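You operate a simulated robot arm through the tools that you are given. There is no shell and no other tool. Be economical: measure what you need, move in short steps, check, and stop when the job is done.

You run a simulated two-armed robot. Do the job below in one go: nothing can be reset, and whatever is moved stays where it is left.

TASK
Screw the cap back on the red-cap jar. Put the job carton marked "JOB 26" from the machine end of the tool bench on the top shelf of the blue rack and the job carton marked "JOB 29" on top of the brown pads carton. Put the small copper cup from the machine end of the tool bench in the inside of the rinse tray. Take the thick black ring and put it on the shelf under the wash bench. Open the bolts drawer, put the gold bolt from the inside of the bolts drawer in the grey shelf crate and shut the drawer again. Close the clamps drawer. Put the thick copper disc on the middle of the orange cart top away on the left side of the unit four table. Fetch the green bracket and set it on top of the springs carton. Take the small copper ring and leave it in the yellow crate. Any order will do. Set down upright: job carton, green bracket.

It is judged by the outcome, as a careful person would: the job done as asked, and still so three seconds after it is handed in. It fails if anything else is knocked over, pushed out of place, dropped, spilled or broken. Lids that push on must go on centred and level and be pressed home; caps that screw on are set level and turned clockwise until they are tight.

THE ROBOT
Two 6-joint arms with fingered hands on one trunk, on a base that drives. Base frame: it is fixed to the floor where the robot stands at the start and does not move with it; the origin is under the middle of the robot, x ahead of it, y to its left, z up; the surface under the hand at the start is at about z = 840. Units: mm, rad, N and s.
The left shoulder is at the start at [70, 191, 1295], the right one opposite. Places, roughly: bolts drawer [400, 1400, 600]; clamps drawer [300, 1400, 400]; gold bolt (4x4x6 cm) [500, 1300, 600]; green bracket (7x4x6 cm) [-3100, 1500, 800]; grey shelf crate (30x20x12 cm) [-3400, 900, 300]; inside of the rinse tray [700, -3300, 900]; job carton [750, -250, 1000]; left side of the unit four table (25x29 cm) [-10060, -9700, 720]; pads carton [1000, -250, 1000]; red-cap jar [750, 250, 1000]; shelf under the wash bench [800, -2200, 300]; small copper cup (5x5x4 cm) [800, -800, 900]; small copper ring (6x6x2 cm) [-3000, 1200, 800]; springs carton [-250, 4250, 750]; thick black ring (3x3x3 cm) [500, -800, 900]; thick copper disc (5x5x2 cm) [600, 2000, 700]; top shelf of the blue rack [600, 2800, 1500]; yellow crate (30x20x12 cm) [-3300, 1300, 800]. Payload 4.7 kg a hand.
The TCP of each hand is the grasp point between the finger pads, 36 mm short of the fingertips. In the tool frame z runs along the fingers and y along their closing line. Largest opening 120 mm; the body of the gripper starts 42 mm behind the TCP. The gripper is a hand of 5 fingers: y runs from the thumb to the fingers, the wrist lies at [-18, -113, -198] in the tool frame, and closing takes about 1.5 s.
Orientation is that of the tool frame in the base frame, as a unit quaternion [w, x, y, z]. With the fingers straight down and the wrist toward the robot, the tool's x, y and z point along [0, 1, 0], [1, 0, 0] and [0, 0, -1] of the base frame.

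THE INTERFACE
- The arms move only by the tool servo_tool. It takes "left_steps", "right_steps" or both (then of equal length, played together; a hand with none holds still); each is a list that holds one entry, the list of rows, each a list of 7 numbers: the shift along the base's x, y, z in units of 20 mm (1.0 is 20 mm), then the turn, a rotation vector about the base's x, y, z in units of 4 degrees (1.0 is 4 degrees), then the gripper command, from -1 (fully open) to 1 (shut), values between in proportion. In form: [[[dx, dy, dz, ax, ay, az, gripper], ...]]. A call has 1 to 20 rows; each row shifts and turns the commanded pose from where the row before left it. A call with a number of a shift or a turn outside -1 to 1 is refused whole. Rows are played at 5 a second. More than 50 mm and 0.15 rad between two rows, or a gripper value outside its range, and nothing of the call is played. Where a pose cannot be reached the arm comes as near as it can. A force on the tool above 40 N (or 10 N above the force at the start of the call, whichever is more), or a blocked arm, ends the call early, and 0.2 s more pass. Each finger travels about 45 mm/s and halts on what it meets, pressing with about 29 N; the grip force reading is that of the motor and also rises with nothing between the fingers. The clock runs only during rows and for 0.2 s after the last one: add rows that do not move to give the fingers time. It gives the time, the measured TCP pose, the force on the tool (base axes), the opening and the grip force at its end, in the units of the frame above (readings bear some noise), with the torque about the TCP (base axes, N m) and any sound that the robot's microphone picked up.
- Cameras (640 x 400 px; columns grow to the right, rows downward): "scene" is now at [122.6, -15.7, 1508.6]; the picture's right is [-0.26, -0.96, 0.00], its down [-0.70, 0.19, -0.69] and it looks along [0.66, -0.18, -0.73] (base axes); focal length 274 px, centre (320, 200). "left" rides on the left gripper at [-73, -91, -143] in its tool frame; the picture's right is [-0.80, -0.28, 0.53], its down [0.53, -0.73, 0.42] and it looks along [0.27, 0.62, 0.74] (tool axes); focal length 234 px, centre (320, 200). "right" rides on the right gripper at [73, -91, -143] in its tool frame; the picture's right is [-0.80, 0.28, -0.53], its down [-0.53, -0.73, 0.42] and it looks along [-0.27, 0.62, 0.74] (tool axes); focal length 234 px, centre (320, 200). There is no depth. A picture from a camera that has moved, and an enlarged one, comes with that camera's place and axes in the base frame and with its lens. The place of the scene camera against the robot may be out by one fixed shift of up to 12 mm in any direction.
- get_image(camera): a new picture of that camera. No time passes.
- slide_trunk(by): slides the trunk up (or, below 0, down) by that many mm; the arms and the scene camera ride with it, the base frame stays. It gives what a move gives, with no picture.
- drive_base(legs): drives the robot by 1 to 6 legs, each [ahead, left, turn to the left] in mm, mm and rad, along the robot's own axes; the way and the turn of a leg run together, so that a leg with both is an arc; at most 1500 mm and 3.142 rad a leg. The arms and the cameras ride along, it lands a little off, and it stops where it bumps. It gives what a move gives.
- hand_shape(shape, hand): the hand has 5 fingers and takes this shape, open, in about a second: jaw (thumb against the fingers, like two jaws); tri (thumb and two fingers); tip (a fingertip pinch); poke (one finger out to press); point (the index stretched); flat (the hand flat); cup (the hand cupped); fist (a fist). The gripper value then closes the fingers along that shape, each until it touches; the sizes above hold for jaw. It gives what a move gives, with no picture.
- head_to(pan, tilt): turns the head with the scene camera to pan (to the left, within 1.501 rad either way) and tilt (down, from -0.506 to 1.204), counted from straight ahead of the robot. It gives what a move gives.
- zoom(camera, box): a new picture of the part [left, top, right, bottom] of that camera's present view, enlarged. No time passes.
- close_job(): hands the job in; it is judged then, once.

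Work in short steps. Places have to be worked out from the pictures, the camera data and where the tool is seen: move nearer, look again, correct. Check each grasp and each placing, and mend what went wrong. You have 525 turns and 302 pictures in all, those below and enlarged ones among them. Open the grippers and draw the arms clear of the work before you hand the job in, unless the task says otherwise.

The tools are called after "Emit:" as a command line: name --argument value ..., lists and objects as JSON in quotes. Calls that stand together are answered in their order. servo_tool: Moves the arms, as the interface text tells. Its arguments: {"type":"object","properties":{"left_steps":{"type":"array"},"right_steps":{"type":"array"}},"required":[]} The other tools are called the same way: slide_trunk (by) slides the trunk up or down; hand_shape (shape, hand) gives the hand a shape; drive_base (legs) drives the base; head_to (pan, tilt) turns the head that bears the scene camera; get_image (camera) takes a picture; zoom (camera, box) takes an enlarged picture of a part of a camera's view; close_job () hands the job in.

At the start:

```text
clock: 0.0
left_position: [697.0, 115.5, 1100.1]
left_tcp_rot: [0.0, 0.708, 0.707, 0.0]
left_contact_force: [-0.1, 0.1, 0.3]
left_ft_torque: [0.04, -0.01, 0.01]
left_width: 119.6
left_grasp_force: 0.0
left_shape: jaw
right_position: [591.8, -390.7, 1100.3]
right_tcp_rot: [0.0, 0.707, 0.707, 0.001]
right_contact_force: [-0.4, -0.5, -0.6]
right_ft_torque: [-0.03, 0.0, -0.02]
right_width: 119.6
right_grasp_force: 0.0
right_shape: jaw
trunk travel left (down, up): [-772.0, 168.0]
robot x, y, heading: [3.2, -0.8, 0.004]
head pan, tilt: [-0.267, 0.812]
```

scene: 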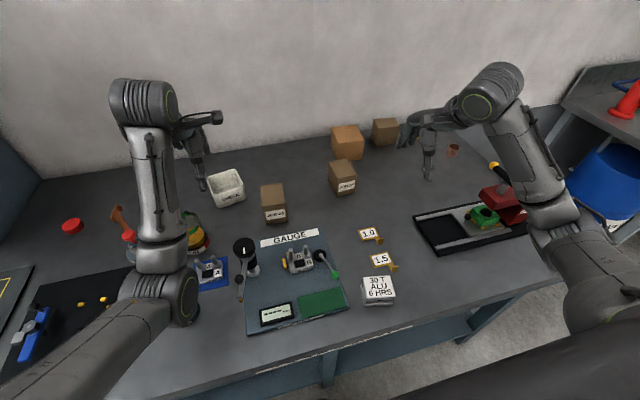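
right: 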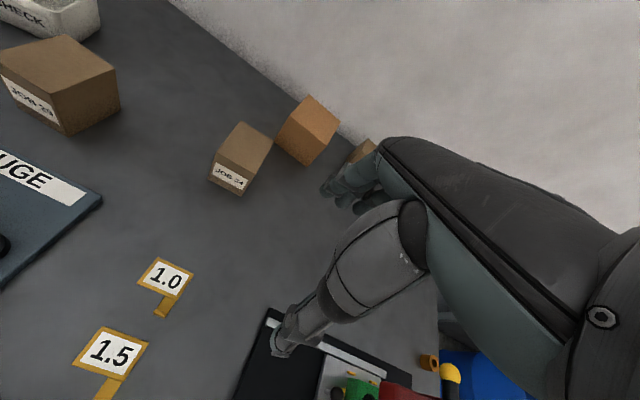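
left: 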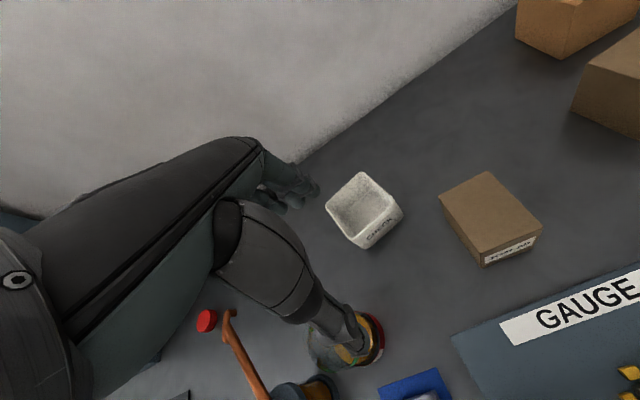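

I start by enlarging the scene view to read the carton labels and find the jar.

Emit:
zoom --camera "scene" --box '[220, 100, 480, 262]'

Emit:
zoom --camera "scene" --box '[20, 160, 280, 322]'

Emit:
zoom --camera "left" --box '[400, 100, 640, 280]'

```text
2.46 times, centred on (350, 181) of scene
camera zoom: at [122.6, -15.7, 1508.6], right [-0.26, -0.96, 0.0], down [-0.7, 0.19, -0.69], along [0.66, -0.18, -0.73], focal length 675 px, centre (246, 247)
```

zoom: 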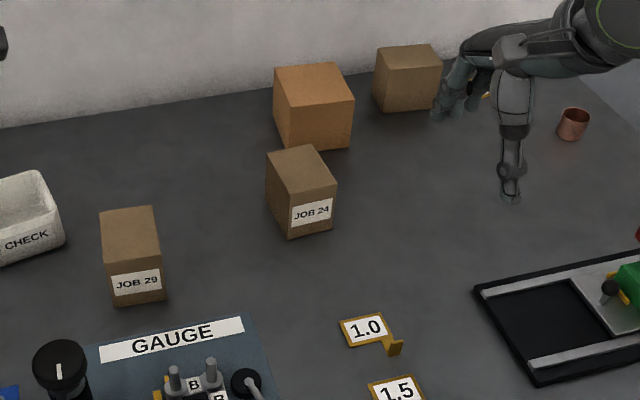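

```text
2.46 times, centred on (150, 241) of scene
camera zoom: at [122.6, -15.7, 1508.6], right [-0.26, -0.96, 0.0], down [-0.7, 0.19, -0.69], along [0.66, -0.18, -0.73], focal length 675 px, centre (738, 99)
```

zoom: 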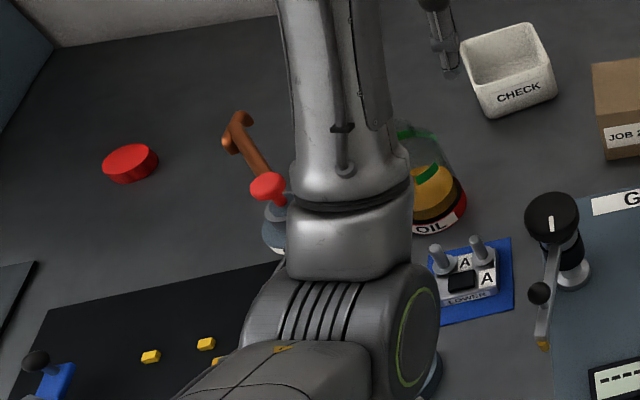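

```text
2.22 times, centred on (520, 190) of left
camera zoom: at [606.9, 42.4, 1243.3], right [-0.28, -0.8, -0.53], down [-0.73, 0.53, -0.42], along [0.62, 0.27, -0.74], focal length 520 px, centre (-124, 222)
```

zoom: 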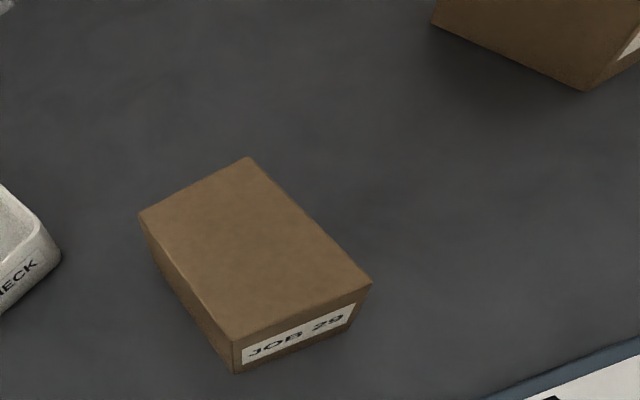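

JOB 29 is the left carton, JOB 24 the middle one; JOB 26 must be farther right. I pan the head around to survey.

Emit:
head_to --pan -0.9 --tilt 0.65

Emit:
get_image --camera "scene"

Emit:
head_to --pan 0.6 --tilt 0.65

Emit:
get_image --camera "scene"

Emit:
head_to --pan 1.5 --tilt 0.4

Emit:
get_image --camera "scene"

Emit:
head_to --pan -1.5 --tilt 0.4

Emit:
get_image --camera "scene"

```text
clock: 1.0
left_position: [698.7, 115.9, 1100.6]
left_tcp_rot: [0.0, 0.708, 0.707, 0.001]
left_contact_force: [0.5, 0.3, -0.5]
left_ft_torque: [0.02, 0.01, 0.0]
left_width: 119.9
left_grasp_force: 0.0
left_shape: jaw
right_position: [591.0, -390.5, 1100.5]
right_tcp_rot: [0.0, 0.707, 0.707, -0.001]
right_contact_force: [-0.2, -0.1, -0.4]
right_ft_torque: [-0.01, -0.02, 0.04]
right_width: 119.3
right_grasp_force: 0.0
right_shape: jaw
trunk travel left (down, up): [-772.0, 168.0]
robot x, y, heading: [-2.2, -2.3, 0.001]
head pan, tilt: [-0.901, 0.649]
```

```text
295 pictures are left
camera scene: at [99.4, -62.5, 1522.2], right [-0.78, -0.62, 0.0], down [-0.38, 0.47, -0.8], along [0.49, -0.62, -0.6], focal length 274 px, centre (320, 200)
```

scene: 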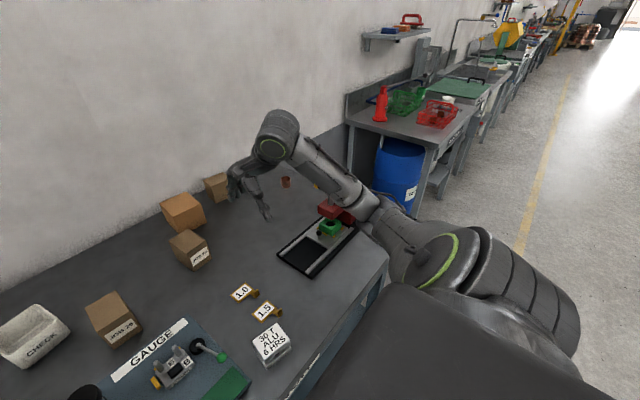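

```text
clock: 2.6
left_position: [698.6, 115.2, 1100.9]
left_tcp_rot: [0.0, 0.708, 0.706, 0.0]
left_contact_force: [1.4, -0.5, 0.3]
left_ft_torque: [0.0, 0.02, -0.02]
left_width: 119.6
left_grasp_force: 0.1
left_shape: jaw
right_position: [590.3, -390.1, 1099.4]
right_tcp_rot: [0.0, 0.707, 0.707, 0.0]
right_contact_force: [0.4, -0.1, -0.1]
right_ft_torque: [-0.01, 0.01, 0.0]
right_width: 119.6
right_grasp_force: 0.0
right_shape: jaw
trunk travel left (down, up): [-772.0, 168.0]
robot x, y, heading: [-1.2, -2.4, -0.001]
head pan, tilt: [0.6, 0.649]
```

```text
294 pictures are left
camera scene: at [117.1, 54.4, 1522.2], right [0.56, -0.83, 0.0], down [-0.5, -0.34, -0.8], along [0.66, 0.45, -0.6], focal length 274 px, centre (320, 200)
```

scene: 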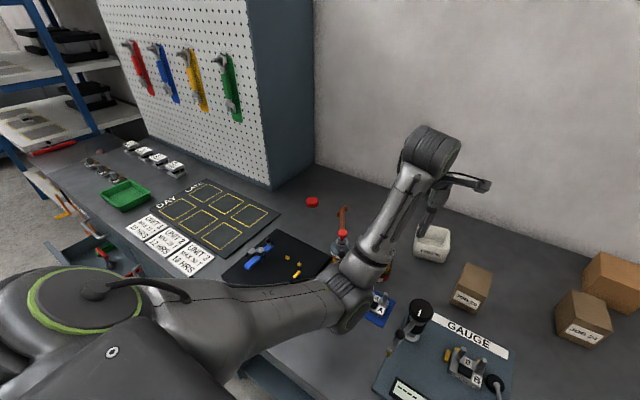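

```text
clock: 3.8
left_position: [699.3, 115.9, 1100.1]
left_tcp_rot: [0.0, 0.708, 0.707, 0.0]
left_contact_force: [0.3, 0.0, -0.2]
left_ft_torque: [-0.03, 0.01, 0.01]
left_width: 119.5
left_grasp_force: 0.0
left_shape: jaw
right_position: [591.1, -390.8, 1101.7]
right_tcp_rot: [0.0, 0.707, 0.708, 0.0]
right_contact_force: [-1.2, 0.5, 0.0]
right_ft_torque: [-0.01, -0.01, 0.0]
right_width: 119.3
right_grasp_force: 0.1
right_shape: jaw
trunk travel left (down, up): [-772.0, 168.0]
robot x, y, heading: [-1.4, 0.5, 0.003]
head pan, tilt: [1.499, 0.4]
```

```text
293 pictures are left
camera scene: at [52.1, 97.8, 1544.7], right [1.0, -0.07, 0.0], down [-0.03, -0.39, -0.92], along [0.07, 0.92, -0.39], focal length 274 px, centre (320, 200)
```

scene: 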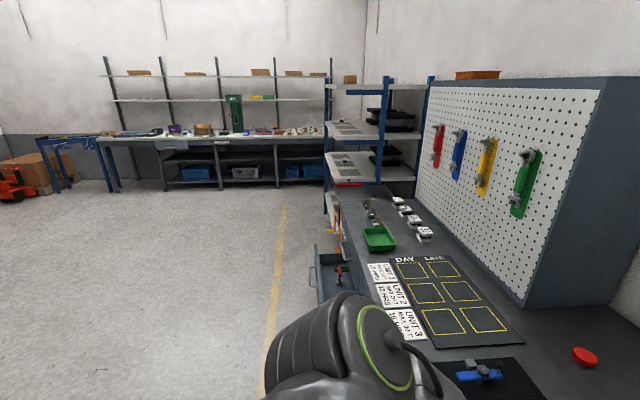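

```text
clock: 6.4
left_position: [698.8, 115.2, 1100.1]
left_tcp_rot: [-0.001, 0.707, 0.707, 0.0]
left_contact_force: [-0.2, 0.5, -0.9]
left_ft_torque: [0.0, 0.03, 0.0]
left_width: 119.6
left_grasp_force: 0.0
left_shape: jaw
right_position: [590.8, -389.9, 1100.8]
right_tcp_rot: [0.0, 0.707, 0.707, 0.0]
right_contact_force: [0.2, 0.4, 1.0]
right_ft_torque: [-0.01, 0.02, 0.01]
right_width: 119.3
right_grasp_force: 0.1
right_shape: jaw
trunk travel left (down, up): [-772.0, 168.0]
robot x, y, heading: [2.6, -1.5, -0.002]
head pan, tilt: [-1.499, 0.4]
```

```text
292 pictures are left
camera scene: at [52.1, -86.9, 1544.7], right [-1.0, -0.07, 0.0], down [-0.03, 0.39, -0.92], along [0.07, -0.92, -0.39], focal length 274 px, centre (320, 200)
```

scene: 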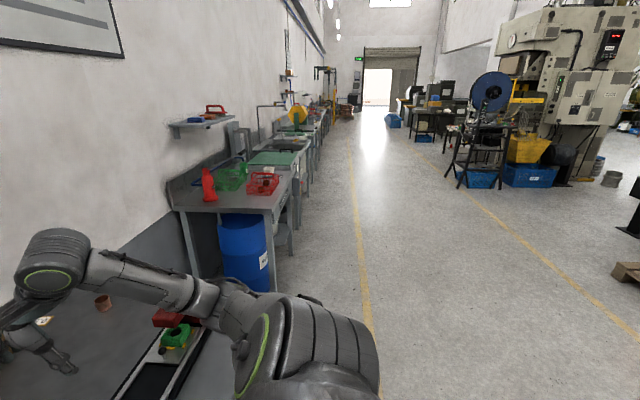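

Three small cartons seen plus a brown one behind the right hand. I draw the right hand back and up to see the one behind it.

Emit:
servo_tool --right_steps '[[[-0.5, 0.8, 1, 0, 0, 0, -1], [-0.5, 0.8, 1, 0, 0, 0, -1], [-0.5, 0.8, 1, 0, 0, 0, -1], [-0.5, 0.8, 1, 0, 0, 0, -1], [-0.5, 0.8, 1, 0, 0, 0, -1], [0, 0, 0, 0, 0, 0, -1]]]'

Emit:
head_to --pan -0.6 --tilt 0.75

Emit:
get_image --camera "scene"

Emit:
get_image --camera "right"

```text
clock: 7.8
left_position: [699.2, 116.2, 1100.1]
left_tcp_rot: [0.0, 0.708, 0.707, 0.0]
left_contact_force: [-0.3, -0.3, -0.5]
left_ft_torque: [0.0, 0.07, 0.0]
left_width: 119.7
left_grasp_force: 0.0
left_shape: jaw
right_position: [538.4, -367.2, 1186.2]
right_tcp_rot: [-0.002, 0.706, 0.708, 0.003]
right_contact_force: [-0.2, -0.5, -0.2]
right_ft_torque: [0.02, 0.03, 0.01]
right_width: 119.8
right_grasp_force: 0.0
right_shape: jaw
right hand out of reach, approached as far as the arm can: row 3, 4, 5
trunk travel left (down, up): [-772.0, 168.0]
robot x, y, heading: [-3.3, -0.4, 0.001]
head pan, tilt: [-1.499, 0.4]
```

```text
clock: 9.0
left_position: [698.0, 114.5, 1101.5]
left_tcp_rot: [0.0, 0.708, 0.706, 0.0]
left_contact_force: [0.4, 0.5, 0.3]
left_ft_torque: [0.01, -0.02, -0.03]
left_width: 119.6
left_grasp_force: 0.2
left_shape: jaw
right_position: [535.3, -367.4, 1185.8]
right_tcp_rot: [-0.001, 0.706, 0.708, 0.003]
right_contact_force: [-0.2, -0.3, 0.4]
right_ft_torque: [0.01, 0.0, 0.0]
right_width: 120.0
right_grasp_force: 0.1
right_shape: jaw
trunk travel left (down, up): [-772.0, 168.0]
robot x, y, heading: [-2.8, 1.6, -0.002]
head pan, tilt: [-0.6, 0.75]
```

```text
291 pictures are left
camera scene: at [113.8, -41.4, 1513.6], right [-0.57, -0.82, 0.0], down [-0.56, 0.39, -0.73], along [0.6, -0.41, -0.68], focal length 274 px, centre (320, 200)
```

scene: 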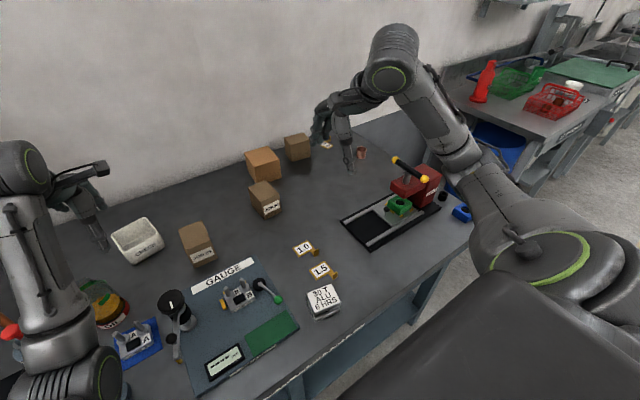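

```text
290 pictures are left
camera right: at [444.2, -295.4, 1329.3], right [0.28, -0.81, 0.52], down [-0.73, -0.53, -0.43], along [0.62, -0.26, -0.74], focal length 234 px, centre (320, 200)
```

right: 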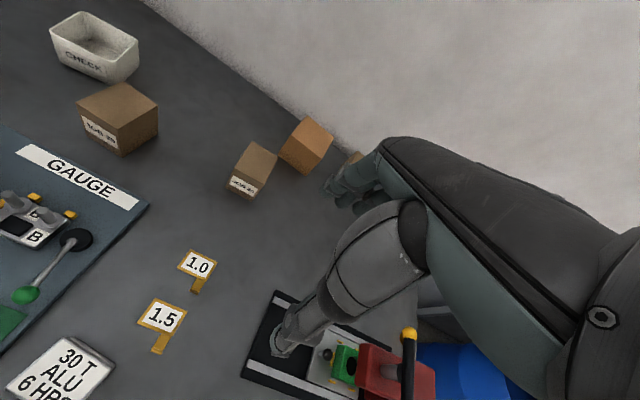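

Emit:
zoom --camera "scene" --box '[170, 110, 490, 310]'

Emit:
zoom --camera "scene" --box '[230, 110, 390, 210]'

```text
2.00 times, centred on (330, 210) of scene
camera zoom: at [113.8, -41.4, 1513.6], right [-0.57, -0.82, 0.0], down [-0.56, 0.39, -0.73], along [0.6, -0.41, -0.68], focal length 548 px, centre (300, 180)
```

zoom: 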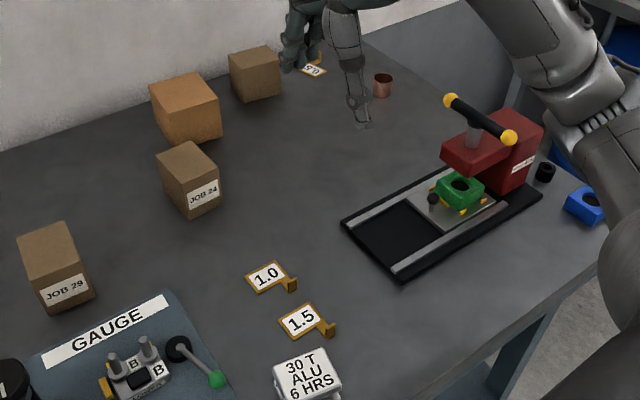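

```text
4.00 times, centred on (310, 160) of scene
camera zoom: at [113.8, -41.4, 1513.6], right [-0.57, -0.82, 0.0], down [-0.56, 0.39, -0.73], along [0.6, -0.41, -0.68], focal length 1096 px, centre (360, 360)
```

zoom: 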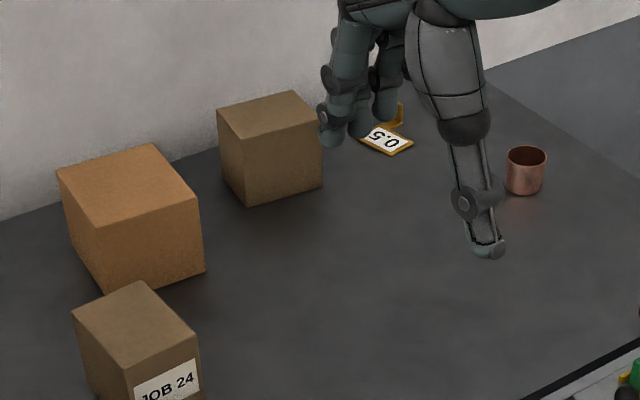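

The unlabeled-facing brown carton next to the orange-brown one should be JOB 26 (label turned away). Now I move the left hand back to see the jar area.

Emit:
servo_tool --left_steps '[[[-0.5, -1, 0.8, 0, 0, 0, -1], [-0.5, -1, 0.8, 0, 0, 0, -1], [-0.5, -1, 0.8, 0, 0, 0, -1], [-0.5, -1, 0.8, 0, 0, 0, -1], [-0.5, -1, 0.8, 0, 0, 0, -1], [-0.5, -1, 0, 0, 0, 0, -1], [0, 0, 0, 0, 0, 0, -1]]]'

Emit:
head_to --pan 0.4 --tilt 0.85

Emit:
get_image --camera "scene"

Emit:
get_image --camera "left"

```text
clock: 10.6
left_position: [680.8, -12.3, 1144.1]
left_tcp_rot: [-0.001, 0.703, 0.711, 0.004]
left_contact_force: [-0.2, -0.1, -0.1]
left_ft_torque: [-0.02, 0.01, 0.01]
left_width: 119.7
left_grasp_force: 0.0
left_shape: jaw
left hand out of reach, approached as far as the arm can: row 1, 2, 3, 4, 5
right_position: [537.1, -366.3, 1186.7]
right_tcp_rot: [-0.001, 0.706, 0.708, 0.003]
right_contact_force: [0.6, -0.4, -0.4]
right_ft_torque: [-0.03, 0.03, -0.03]
right_width: 119.8
right_grasp_force: 0.0
right_shape: jaw
trunk travel left (down, up): [-772.0, 168.0]
robot x, y, heading: [3.5, 0.1, 0.001]
head pan, tilt: [-0.6, 0.75]
```

```text
clock: 11.9
left_position: [680.6, -13.1, 1143.8]
left_tcp_rot: [0.0, 0.703, 0.712, 0.005]
left_contact_force: [0.8, 0.0, 0.2]
left_ft_torque: [0.03, 0.02, -0.02]
left_width: 119.8
left_grasp_force: 0.0
left_shape: jaw
right_position: [536.1, -367.8, 1185.8]
right_tcp_rot: [0.0, 0.706, 0.708, 0.003]
right_contact_force: [0.0, 0.3, 0.4]
right_ft_torque: [0.0, -0.03, 0.01]
right_width: 119.6
right_grasp_force: 0.1
right_shape: jaw
trunk travel left (down, up): [-772.0, 168.0]
robot x, y, heading: [-0.9, 3.5, -0.005]
head pan, tilt: [0.4, 0.85]
```

```text
287 pictures are left
camera scene: at [117.4, 35.7, 1505.6], right [0.39, -0.92, 0.0], down [-0.69, -0.29, -0.66], along [0.61, 0.26, -0.75], focal length 274 px, centre (320, 200)
```

scene: 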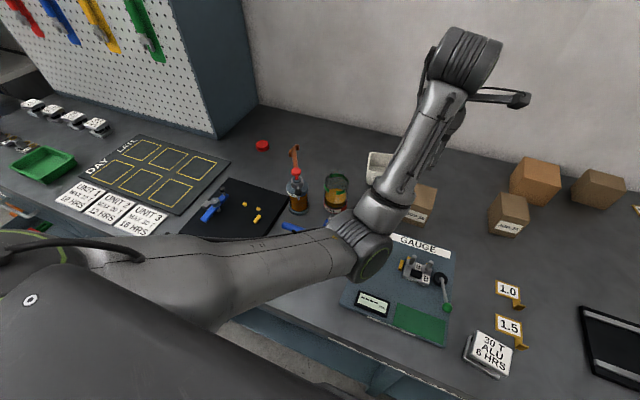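

```text
286 pictures are left
camera left: at [589.3, -88.7, 1285.9], right [-0.27, -0.8, -0.53], down [-0.74, 0.53, -0.42], along [0.62, 0.28, -0.73], focal length 234 px, centre (320, 200)
```

left: 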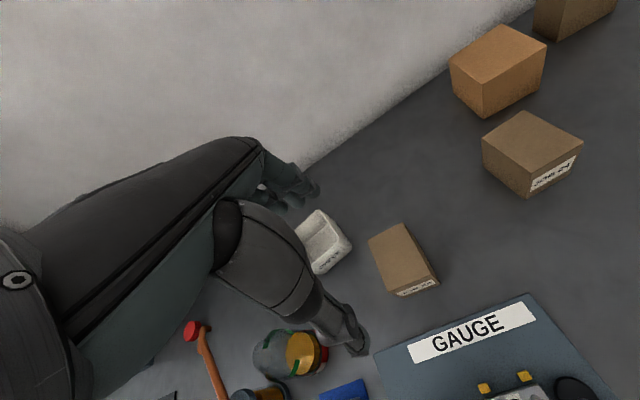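

Emit:
zoom --camera "scene" --box '[180, 120, 380, 245]'

Emit:
zoom --camera "left" --box '[150, 280, 390, 400]'

```text
3.20 times, centred on (280, 182) of scene
camera zoom: at [117.4, 35.7, 1505.6], right [0.39, -0.92, 0.0], down [-0.69, -0.29, -0.66], along [0.61, 0.26, -0.75], focal length 877 px, centre (448, 256)
```

zoom: 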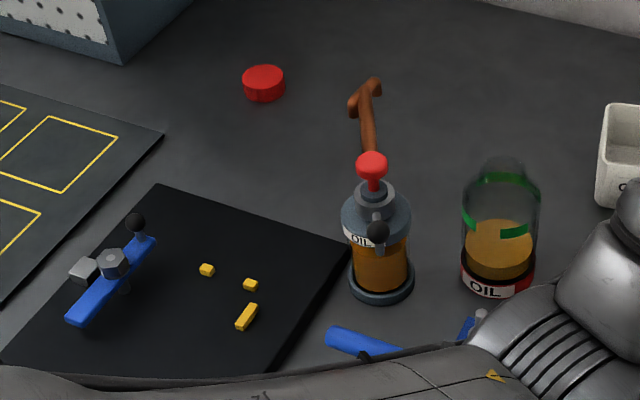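

```text
2.67 times, centred on (270, 340) of left
camera zoom: at [589.3, -88.7, 1285.9], right [-0.27, -0.8, -0.53], down [-0.74, 0.53, -0.42], along [0.62, 0.28, -0.73], focal length 624 px, centre (453, -173)
```

zoom: 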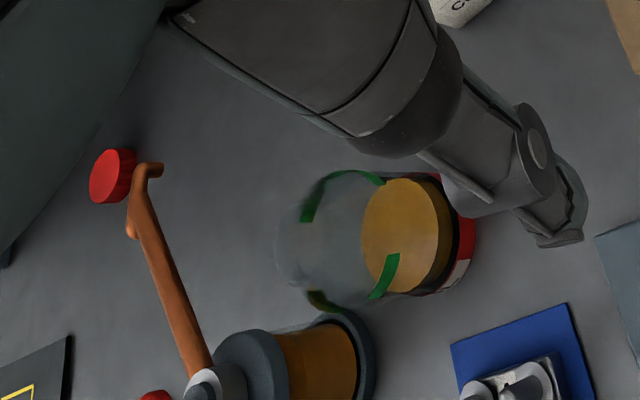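

The open OIL jar stands at about (663, 214) and its red cap lies at about (812, 562). I drive 250 mm left so that both are in reach of the left hand.

Emit:
drive_base --legs '[[0, 270, 0]]'

Emit:
servo_tool --left_steps '[[[0.5, 1, 0, 0, 0, 0, -1], [0.5, 1, 0, 0, 0, 0, -1], [0.5, 1, 0, 0, 0, 0, -1], [0.5, 1, 0, 0, 0, 0, -1], [0.5, 1, 0, 0, 0, 0, -1], [0.5, 1, 0, 0, 0, 0, -1], [0.5, 1, 0, 0, 0, 0, -1], [0.5, 1, 0, 0, 0, 0, -1], [0, 1, 0, 0, 0, 0, -1], [0, 1, 0, 0, 0, 0, -1], [0, 1, 0, 0, 0, 0, -1], [0, 0, 0, 0, 0, 0, -1]]]'

Emit:
head_to --pan 0.1 --tilt 0.8

Emit:
get_image --camera "scene"

Emit:
get_image --camera "left"

Emit:
get_image --camera "right"

```text
clock: 13.8
left_position: [679.9, 262.8, 1144.6]
left_tcp_rot: [-0.002, 0.702, 0.712, 0.005]
left_contact_force: [-0.9, -1.4, -0.1]
left_ft_torque: [0.03, 0.04, 0.02]
left_width: 119.7
left_grasp_force: 0.1
left_shape: jaw
right_position: [537.7, -92.4, 1186.3]
right_tcp_rot: [-0.001, 0.706, 0.708, 0.003]
right_contact_force: [0.1, -0.4, -0.6]
right_ft_torque: [0.01, 0.01, -0.02]
right_width: 119.7
right_grasp_force: 0.0
right_shape: jaw
trunk travel left (down, up): [-772.0, 168.0]
robot x, y, heading: [2.3, 270.9, 0.007]
head pan, tilt: [0.4, 0.85]
```

```text
clock: 16.4
left_position: [760.2, 481.0, 1143.9]
left_tcp_rot: [-0.001, 0.702, 0.712, 0.006]
left_contact_force: [0.2, -0.3, 0.3]
left_ft_torque: [0.0, -0.01, -0.05]
left_width: 120.0
left_grasp_force: 0.1
left_shape: jaw
right_position: [537.2, -92.4, 1184.4]
right_tcp_rot: [-0.001, 0.705, 0.709, 0.003]
right_contact_force: [0.3, 0.6, -0.5]
right_ft_torque: [0.01, -0.03, 0.01]
right_width: 119.9
right_grasp_force: 0.1
right_shape: jaw
trunk travel left (down, up): [-772.0, 168.0]
robot x, y, heading: [-4.4, 272.3, 0.001]
head pan, tilt: [0.4, 0.85]
```

```text
clock: 17.2
left_position: [761.5, 482.7, 1143.1]
left_tcp_rot: [-0.001, 0.702, 0.712, 0.005]
left_contact_force: [1.5, 0.4, 0.0]
left_ft_torque: [0.01, -0.03, 0.0]
left_width: 119.9
left_grasp_force: 0.0
left_shape: jaw
right_position: [537.8, -91.1, 1186.5]
right_tcp_rot: [-0.002, 0.706, 0.709, 0.003]
right_contact_force: [0.0, -0.2, 0.2]
right_ft_torque: [-0.04, 0.03, 0.05]
right_width: 119.7
right_grasp_force: 0.1
right_shape: jaw
trunk travel left (down, up): [-772.0, 168.0]
robot x, y, heading: [-0.1, 274.0, 0.006]
head pan, tilt: [0.099, 0.799]
```

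```text
283 pictures are left
camera scene: at [125.2, 288.4, 1509.6], right [0.1, -0.99, 0.0], down [-0.71, -0.07, -0.7], along [0.69, 0.07, -0.72], focal length 274 px, centre (320, 200)
```

scene: 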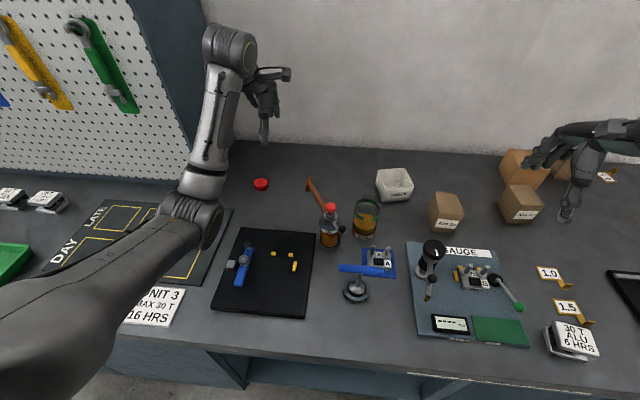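

```text
282 pictures are left
camera left: at [670.0, 407.2, 1284.9], right [-0.26, -0.8, -0.53], down [-0.74, 0.53, -0.42], along [0.62, 0.28, -0.73], focal length 234 px, centre (320, 200)
```

left: 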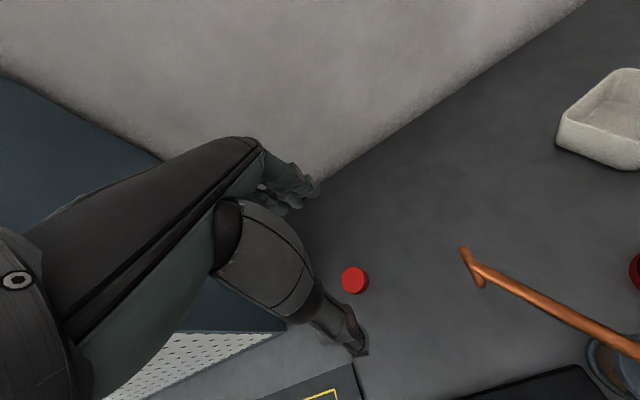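

```text
281 pictures are left
camera right: at [444.6, -19.7, 1329.3], right [0.28, -0.8, 0.52], down [-0.73, -0.53, -0.43], along [0.62, -0.26, -0.74], focal length 234 px, centre (320, 200)
```

right: 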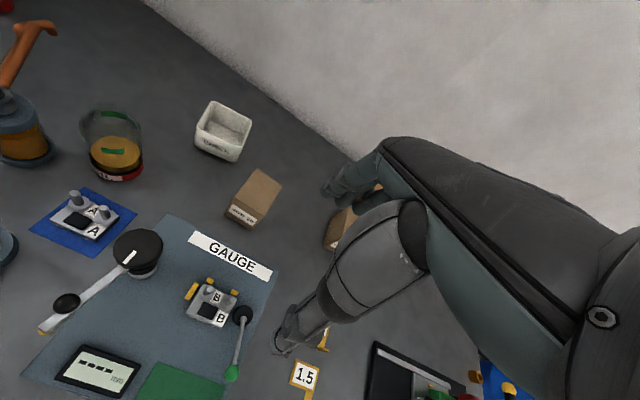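

The cap measures to (816, 561) from both cameras. I bring the left hand over it, stopping 80 mm above grasp height.

Emit:
servo_tool --left_steps '[[[0.7, 1, -0.8, 0, 0, 0, -1], [0.7, 1, -0.8, 0, 0, 0, -1], [0.7, 1, -0.8, 0, 0, 0, -1], [0.65, 0.95, -0.8, 0, 0, 0, -1], [0, 0, -1, 0, 0, 0, -1], [0, 0, -1, 0, 0, 0, -1], [0, 0, -1, 0, 0, 0, -1], [0, 0, -1, 0, 0, 0, -1], [0, 0, -1, 0, 0, 0, -1], [0, 0, 0, 0, 0, 0, -1]]]'

Emit:
get_image --camera "left"

Emit:
zoom --camera "scene" --box '[200, 130, 400, 255]'

```text
clock: 19.4
left_position: [816.0, 561.5, 980.1]
left_tcp_rot: [-0.002, 0.702, 0.712, 0.004]
left_contact_force: [0.7, 0.6, -0.9]
left_ft_torque: [-0.02, -0.03, -0.01]
left_width: 119.7
left_grasp_force: 0.0
left_shape: jaw
right_position: [536.7, -91.2, 1187.4]
right_tcp_rot: [-0.001, 0.705, 0.709, 0.003]
right_contact_force: [-0.5, -0.1, 0.0]
right_ft_torque: [0.01, -0.01, -0.01]
right_width: 119.8
right_grasp_force: 0.0
right_shape: jaw
trunk travel left (down, up): [-772.0, 168.0]
robot x, y, heading: [-3.1, 273.8, 0.006]
head pan, tilt: [0.099, 0.799]
```

```text
280 pictures are left
camera left: at [724.7, 486.6, 1122.6], right [-0.26, -0.8, -0.53], down [-0.74, 0.53, -0.42], along [0.62, 0.28, -0.73], focal length 234 px, centre (320, 200)
```

left: 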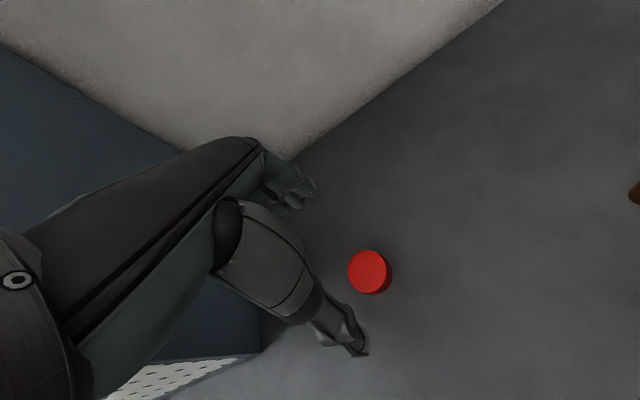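

```text
3.20 times, centred on (300, 192) of scene
camera zoom: at [125.1, 288.2, 1509.6], right [0.1, -0.99, 0.0], down [-0.71, -0.07, -0.7], along [0.69, 0.07, -0.72], focal length 877 px, centre (384, 224)
```

zoom: 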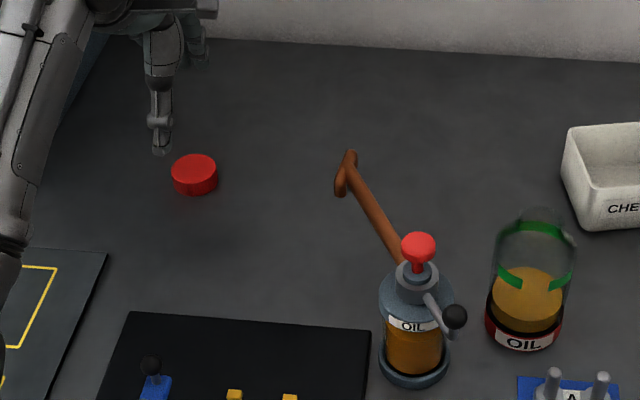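

Cap centre reads (817, 559), diameter about 48 mm. I descend to z≈880 and close.

Emit:
servo_tool --left_steps '[[[0.05, -0.12, -1, 0, 0, 0, -1], [0, 0, -1, 0, 0, 0, -1], [0, 0, -1, 0, 0, 0, -1], [0, 0, -1, 0, 0, 0, -1], [0, 0, -0.95, 0, 0, 0, -1], [0, 0, 0, 0, 0, 0, -1], [0, 0, 0, 0, 0, 0, 1], [0, 0, 0, 0, 0, 0, 1], [0, 0, 0, 0, 0, 0, 1], [0, 0, 0, 0, 0, 0, 1], [0, 0, 0, 0, 0, 0, 1], [0, 0, 0, 0, 0, 0, 1], [0, 0, 0, 0, 0, 0, 1], [0, 0, 0, 0, 0, 0, 1], [0, 0, 0, 0, 0, 0, 1]]]'

Emit:
get_image --camera "left"

```text
clock: 22.6
left_position: [818.7, 559.0, 881.5]
left_tcp_rot: [-0.001, 0.702, 0.712, 0.004]
left_contact_force: [-0.3, 0.0, 0.3]
left_ft_torque: [0.0, 0.02, -0.03]
left_width: 41.7
left_grasp_force: 29.4
left_shape: jaw
right_position: [537.0, -91.4, 1186.2]
right_tcp_rot: [-0.001, 0.705, 0.709, 0.003]
right_contact_force: [-0.4, 0.4, 0.8]
right_ft_torque: [-0.05, -0.04, 0.0]
right_width: 119.9
right_grasp_force: 0.0
right_shape: jaw
trunk travel left (down, up): [-772.0, 168.0]
robot x, y, heading: [-2.3, 274.6, 0.001]
head pan, tilt: [0.099, 0.799]
```

```text
278 pictures are left
camera left: at [726.7, 483.9, 1023.5], right [-0.26, -0.8, -0.53], down [-0.74, 0.53, -0.42], along [0.62, 0.28, -0.73], focal length 234 px, centre (320, 200)
```

left: 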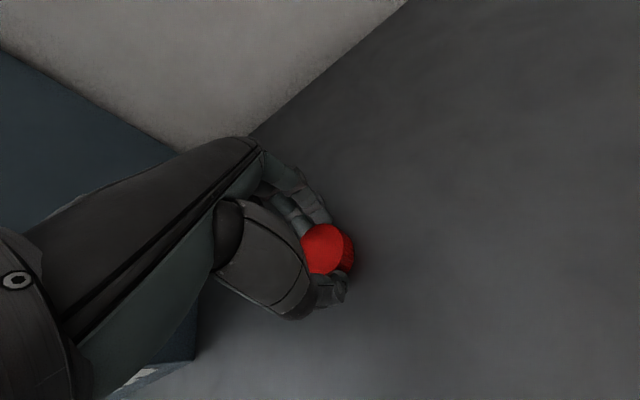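

Gripped. I lift the cap and carry it above the jar, at safe height.

Emit:
servo_tool --left_steps '[[[0, 0, 0.5, 0, 0, 0, 1], [0, 0, 1, 0, 0, 0, 1], [0, 0, 1, 0, 0, 0, 1], [0, 0, 1, 0, 0, 0, 1], [0, 0, 1, 0, 0, 0, 1], [0, 0, 1, 0, 0, 0, 1], [0, 0, 1, 0, 0, 0, 1], [0, 0, 1, 0, 0, 0, 1], [0, 0, 1, 0, 0, 0, 1], [0, 0, 1, 0, 0, 0, 1], [0, 0, 1, 0, 0, 0, 1]]]'

Emit:
servo_tool --left_steps '[[[-0.4, -1, 0, 0, 0, 0, 1], [-0.4, -1, 0, 0, 0, 0, 1], [-0.4, -1, 0, 0, 0, 0, 1], [-0.4, -1, 0, 0, 0, 0, 1], [-0.4, -1, 0, 0, 0, 0, 1], [-0.4, -1, 0, 0, 0, 0, 1], [-0.4, -1, 0, 0, 0, 0, 1], [-0.4, -1, 0, 0, 0, 0, 1], [-0.4, -1, 0, 0, 0, 0, 1], [-0.4, -1, 0, 0, 0, 0, 1], [-0.4, -1, 0, 0, 0, 0, 1], [-0.4, -1, 0, 0, 0, 0, 1], [-0.4, -1, 0, 0, 0, 0, 1], [-0.4, -1, 0, 0, 0, 0, 1], [0, 0, 0, 0, 0, 0, 1]]]'

Emit:
get_image --camera "left"

Emit:
zoom --camera "scene" --box '[270, 110, 470, 235]'

Emit:
zoom --camera "right" --box '[50, 80, 210, 180]'

```text
clock: 25.0
left_position: [817.7, 560.0, 1091.3]
left_tcp_rot: [-0.001, 0.702, 0.712, 0.005]
left_contact_force: [-0.2, -0.2, 0.6]
left_ft_torque: [0.04, -0.02, 0.0]
left_width: 41.8
left_grasp_force: 29.0
left_shape: jaw
right_position: [536.2, -91.0, 1185.2]
right_tcp_rot: [-0.001, 0.705, 0.709, 0.003]
right_contact_force: [1.6, 0.4, 0.0]
right_ft_torque: [0.0, -0.02, 0.01]
right_width: 119.8
right_grasp_force: 0.1
right_shape: jaw
trunk travel left (down, up): [-772.0, 168.0]
robot x, y, heading: [0.1, 270.5, 0.004]
head pan, tilt: [0.099, 0.799]
```

```text
clock: 28.2
left_position: [707.4, 280.8, 1089.8]
left_tcp_rot: [-0.001, 0.702, 0.712, 0.004]
left_contact_force: [0.8, -0.3, -0.1]
left_ft_torque: [0.0, -0.01, 0.02]
left_width: 41.8
left_grasp_force: 28.4
left_shape: jaw
right_position: [537.4, -91.3, 1186.9]
right_tcp_rot: [-0.001, 0.705, 0.709, 0.002]
right_contact_force: [0.1, 0.6, -0.7]
right_ft_torque: [-0.01, 0.04, -0.01]
right_width: 119.8
right_grasp_force: 0.1
right_shape: jaw
trunk travel left (down, up): [-772.0, 168.0]
robot x, y, heading: [-0.4, 279.3, 0.005]
head pan, tilt: [0.099, 0.799]
```

```text
277 pictures are left
camera left: at [614.4, 205.6, 1232.3], right [-0.26, -0.8, -0.53], down [-0.74, 0.53, -0.42], along [0.62, 0.28, -0.73], focal length 234 px, centre (320, 200)
```

left: 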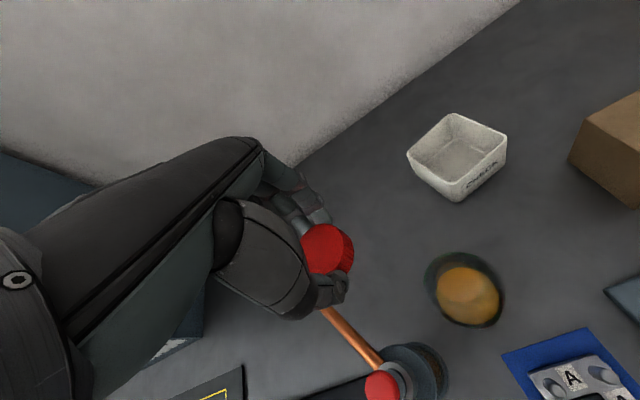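

```text
3.20 times, centred on (370, 172) of scene
camera zoom: at [125.5, 288.9, 1509.6], right [0.1, -0.99, 0.0], down [-0.71, -0.07, -0.7], along [0.69, 0.07, -0.72], focal length 877 px, centre (160, 288)
```

zoom: 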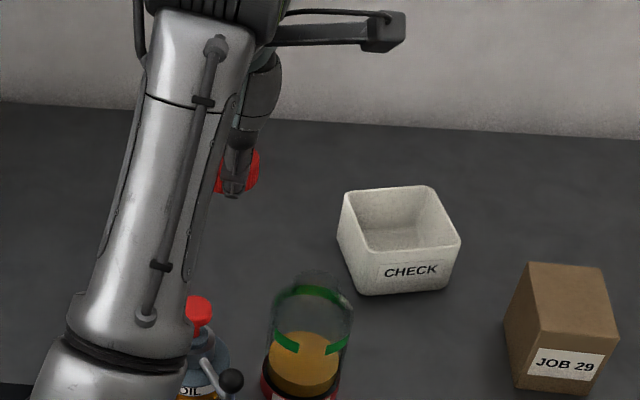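

```text
4.00 times, centred on (130, 130) of right
camera zoom: at [444.9, -19.2, 1329.3], right [0.28, -0.8, 0.52], down [-0.73, -0.53, -0.43], along [0.62, -0.26, -0.74], focal length 937 px, centre (1080, 480)
```

zoom: 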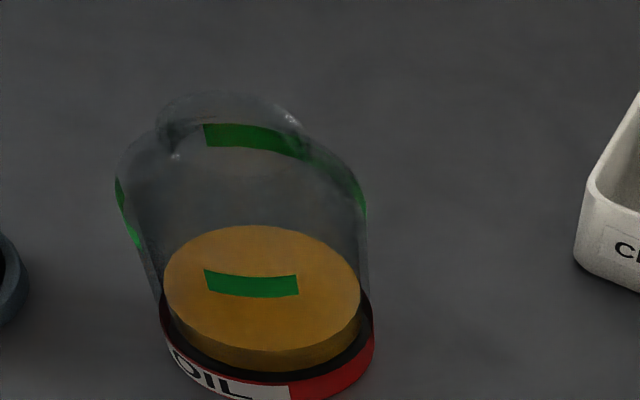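

I enlarge the jar from the left hand camera to locate the neck.

Emit:
zoom --camera "left" --box '[390, 220, 550, 340]'

```text
3.33 times, centred on (470, 280) of left
camera zoom: at [614.4, 205.6, 1232.3], right [-0.26, -0.8, -0.53], down [-0.74, 0.53, -0.42], along [0.62, 0.28, -0.73], focal length 781 px, centre (-180, -67)
```

zoom: 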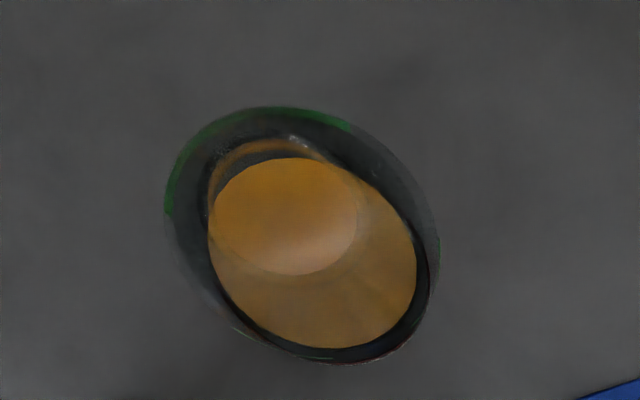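

I enlarge the held cap to find its centre relative to the hand.

Emit:
zoom --camera "left" --box '[260, 200, 380, 290]'

```text
4.44 times, centred on (320, 245) of left
camera zoom: at [614.4, 205.6, 1232.3], right [-0.26, -0.8, -0.53], down [-0.74, 0.53, -0.42], along [0.62, 0.28, -0.73], focal length 1041 px, centre (320, 0)
```

zoom: 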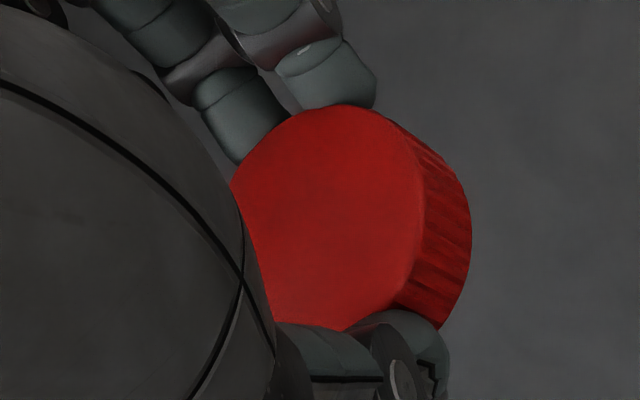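

Cap sits centred in the hand within 2 mm; jar axis is about (657, 204.5). I move over it while yawing the hand +60° to leave room for a clockwise turn.

Emit:
servo_tool --left_steps '[[[-0.5, -0.76, 0, 0, 0, 1, 1], [-0.5, -0.76, 0, 0, 0, 1, 1], [-0.5, -0.76, 0, 0, 0, 1, 1], [-0.5, -0.76, 0, 0, 0, 1, 1], [-0.52, -0.76, 0, 0, 0, 1, 1], [0, 0, 0, 0, 0, 1, 1], [0, 0, 0, 0, 0, 1, 1], [0, 0, 0, 0, 0, 1, 1], [0, 0, 0, 0, 0, 1, 1], [0, 0, 0, 0, 0, 1, 1], [0, 0, 0, 0, 0, 1, 1], [0, 0, 0, 0, 0, 1, 1], [0, 0, 0, 0, 0, 1, 1], [0, 0, 0, 0, 0, 1, 1], [0, 0, 0, 0, 0, 1, 1], [0, 0, 0, 0, 0, 0, 1]]]'

Emit:
get_image --camera "left"

Emit:
get_image --camera "scene"

Emit:
zoom --camera "right" --box '[0, 0, 240, 180]'

```text
clock: 31.6
left_position: [739.0, 226.0, 1073.7]
left_tcp_rot: [-0.003, 0.252, 0.968, 0.004]
left_contact_force: [-0.5, 0.6, 1.0]
left_ft_torque: [0.01, 0.01, -0.01]
left_width: 41.6
left_grasp_force: 29.4
left_shape: jaw
left hand out of reach, approached as far as the arm can: row 3, 4, 5, 7, 11, 12, 13, 14, 15
right_position: [536.3, -91.2, 1186.0]
right_tcp_rot: [-0.001, 0.705, 0.709, 0.003]
right_contact_force: [-0.2, -0.8, 0.3]
right_ft_torque: [0.0, -0.05, 0.0]
right_width: 119.5
right_grasp_force: 0.1
right_shape: jaw
trunk travel left (down, up): [-772.0, 168.0]
robot x, y, heading: [-0.2, 274.2, 0.004]
head pan, tilt: [0.099, 0.799]
```

```text
272 pictures are left
camera left: at [758.2, 108.9, 1215.3], right [0.56, -0.63, -0.53], down [-0.82, -0.38, -0.42], along [0.07, 0.68, -0.73], focal length 234 px, centre (320, 200)
```

left: 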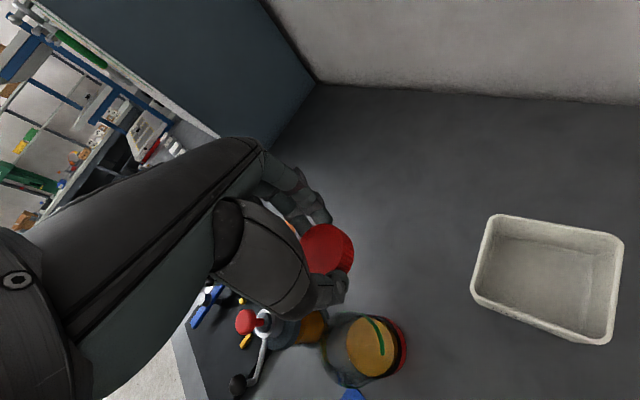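

```text
271 pictures are left
camera scene: at [124.9, 288.0, 1509.6], right [0.1, -0.99, 0.0], down [-0.71, -0.07, -0.7], along [0.69, 0.07, -0.72], focal length 274 px, centre (320, 200)
```

scene: 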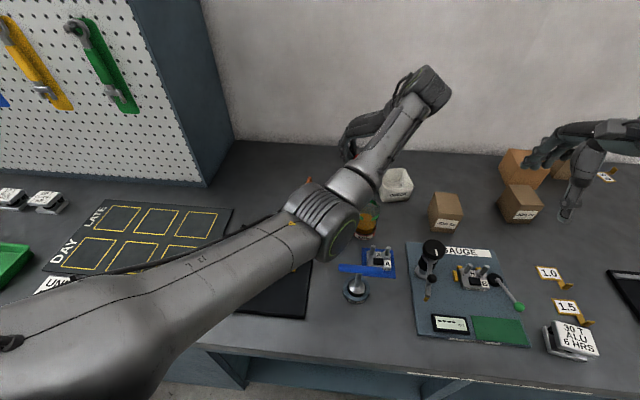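

```text
2.22 times, centred on (120, 90) of right
camera zoom: at [444.3, -19.9, 1329.3], right [0.28, -0.8, 0.52], down [-0.73, -0.53, -0.43], along [0.62, -0.26, -0.74], focal length 520 px, centre (764, 444)
```

zoom: 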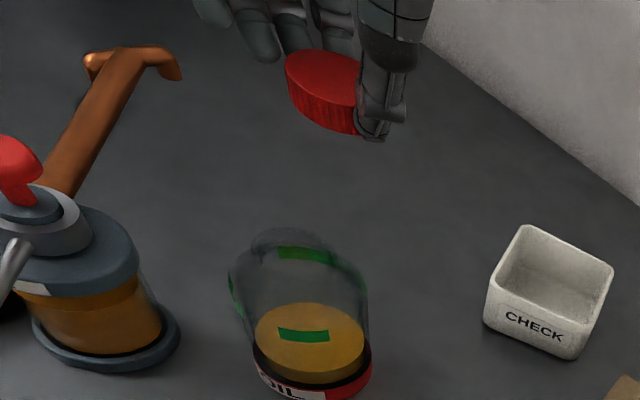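

The arm is too folded here. I raise the trunk and step the base back and right so the jar lies in comfortable reach.

Emit:
slide_trunk --by 150

Emit:
drive_base --legs '[[-120, -200, 0]]'

Emit:
servo_tool --left_steps '[[[0.1, 1, -0.5, 0, 0, 0, 1], [0.1, 1, -0.5, 0, 0, 0, 1], [0.1, 1, -0.5, 0, 0, 0, 1], [0.1, 1, -0.5, 0, 0, 0, 1], [0, 1, -0.5, 0, 0, 0, 1], [0, 1, -0.5, 0, 0, 0, 1], [0, 1, -0.5, 0, 0, 0, 1], [0, 1, -0.5, 0, 0, 0, 1], [0, 0, 0, 0, 0, 0, 1]]]'

```text
clock: 33.4
left_position: [738.9, 226.2, 1224.3]
left_tcp_rot: [-0.004, 0.252, 0.968, 0.004]
left_contact_force: [-0.7, 0.7, 0.2]
left_ft_torque: [0.01, -0.01, -0.03]
left_width: 41.9
left_grasp_force: 29.0
left_shape: jaw
right_position: [537.7, -92.3, 1336.0]
right_tcp_rot: [-0.002, 0.706, 0.709, 0.003]
right_contact_force: [0.0, 0.3, 0.2]
right_ft_torque: [-0.02, 0.0, 0.02]
right_width: 119.9
right_grasp_force: 0.0
right_shape: jaw
trunk travel left (down, up): [-922.0, 18.0]
robot x, y, heading: [-4.0, 274.1, 0.0]
head pan, tilt: [0.099, 0.799]
```

```text
clock: 35.1
left_position: [620.8, 29.5, 1222.5]
left_tcp_rot: [-0.003, 0.253, 0.967, 0.003]
left_contact_force: [-0.6, 1.6, -0.2]
left_ft_torque: [-0.01, 0.02, -0.06]
left_width: 41.7
left_grasp_force: 29.4
left_shape: jaw
right_position: [418.6, -287.6, 1336.2]
right_tcp_rot: [-0.001, 0.705, 0.709, 0.001]
right_contact_force: [0.3, 0.1, -0.8]
right_ft_torque: [0.0, 0.02, -0.01]
right_width: 119.8
right_grasp_force: 0.1
right_shape: jaw
trunk travel left (down, up): [-922.0, 18.0]
robot x, y, heading: [-120.8, 77.5, 0.003]
head pan, tilt: [0.099, 0.799]
```

```text
clock: 37.1
left_position: [627.1, 188.7, 1142.3]
left_tcp_rot: [-0.003, 0.253, 0.967, 0.004]
left_contact_force: [0.4, -0.6, 0.1]
left_ft_torque: [0.0, 0.01, 0.03]
left_width: 41.7
left_grasp_force: 28.5
left_shape: jaw
right_position: [415.4, -289.7, 1336.0]
right_tcp_rot: [-0.001, 0.706, 0.708, 0.003]
right_contact_force: [-1.0, -0.2, 0.4]
right_ft_torque: [0.04, -0.01, 0.03]
right_width: 119.8
right_grasp_force: 0.0
right_shape: jaw
trunk travel left (down, up): [-922.0, 18.0]
robot x, y, heading: [-118.3, 77.8, -0.004]
head pan, tilt: [0.099, 0.799]
```

Now I move over the jar axis, about 40 mm above contact, and look.

Emit:
servo_tool --left_steps '[[[0.5, 0.27, -1, 0, 0, 0, 1], [0.5, 0.27, -1, 0, 0, 0, 1], [0.5, 0.25, -1, 0, 0, 0, 1], [0, 0, -1, 0, 0, 0, 1], [0, 0, 0, 0, 0, 0, 1]]]'

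Emit:
get_image --camera "left"

Emit:
get_image --camera "scene"

Emit:
get_image --camera "right"

```text
clock: 38.3
left_position: [657.3, 205.0, 1064.4]
left_tcp_rot: [-0.004, 0.253, 0.967, 0.004]
left_contact_force: [1.0, 0.0, -0.5]
left_ft_torque: [0.02, 0.02, 0.0]
left_width: 41.9
left_grasp_force: 28.3
left_shape: jaw
right_position: [416.2, -289.7, 1336.4]
right_tcp_rot: [-0.001, 0.706, 0.708, 0.003]
right_contact_force: [0.2, -0.2, 0.3]
right_ft_torque: [0.01, -0.02, -0.01]
right_width: 119.6
right_grasp_force: 0.1
right_shape: jaw
trunk travel left (down, up): [-922.0, 18.0]
robot x, y, heading: [-121.1, 77.0, 0.004]
head pan, tilt: [0.099, 0.799]
```

```text
269 pictures are left
camera left: at [676.9, 87.9, 1205.1], right [0.56, -0.63, -0.53], down [-0.82, -0.37, -0.43], along [0.07, 0.68, -0.73], focal length 234 px, centre (320, 200)
```

left: 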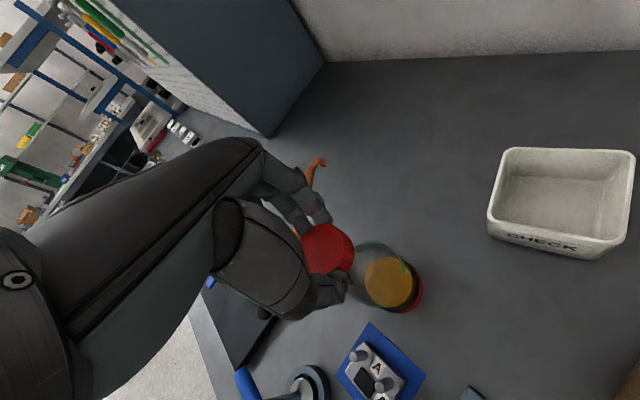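

```text
268 pictures are left
camera scene: at [5.0, 90.5, 1659.6], right [0.1, -0.99, 0.0], down [-0.71, -0.07, -0.7], along [0.69, 0.07, -0.72], focal length 274 px, centre (320, 200)
```

scene: 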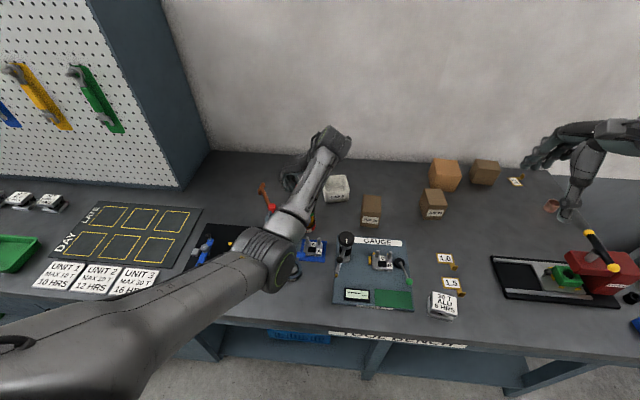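

```text
267 pictures are left
camera right: at [323.8, -218.0, 1479.3], right [0.28, -0.81, 0.52], down [-0.73, -0.53, -0.43], along [0.62, -0.26, -0.74], focal length 234 px, centre (320, 200)
```

right: 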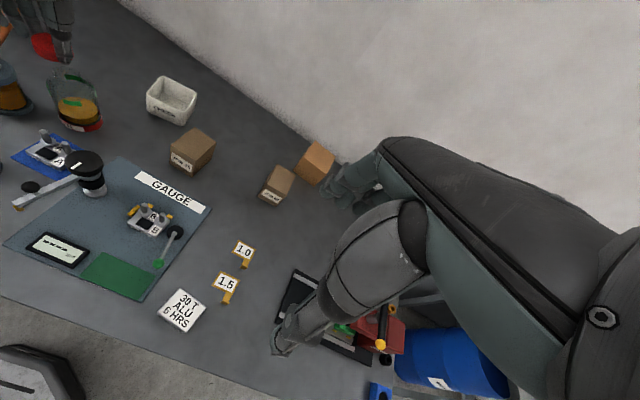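

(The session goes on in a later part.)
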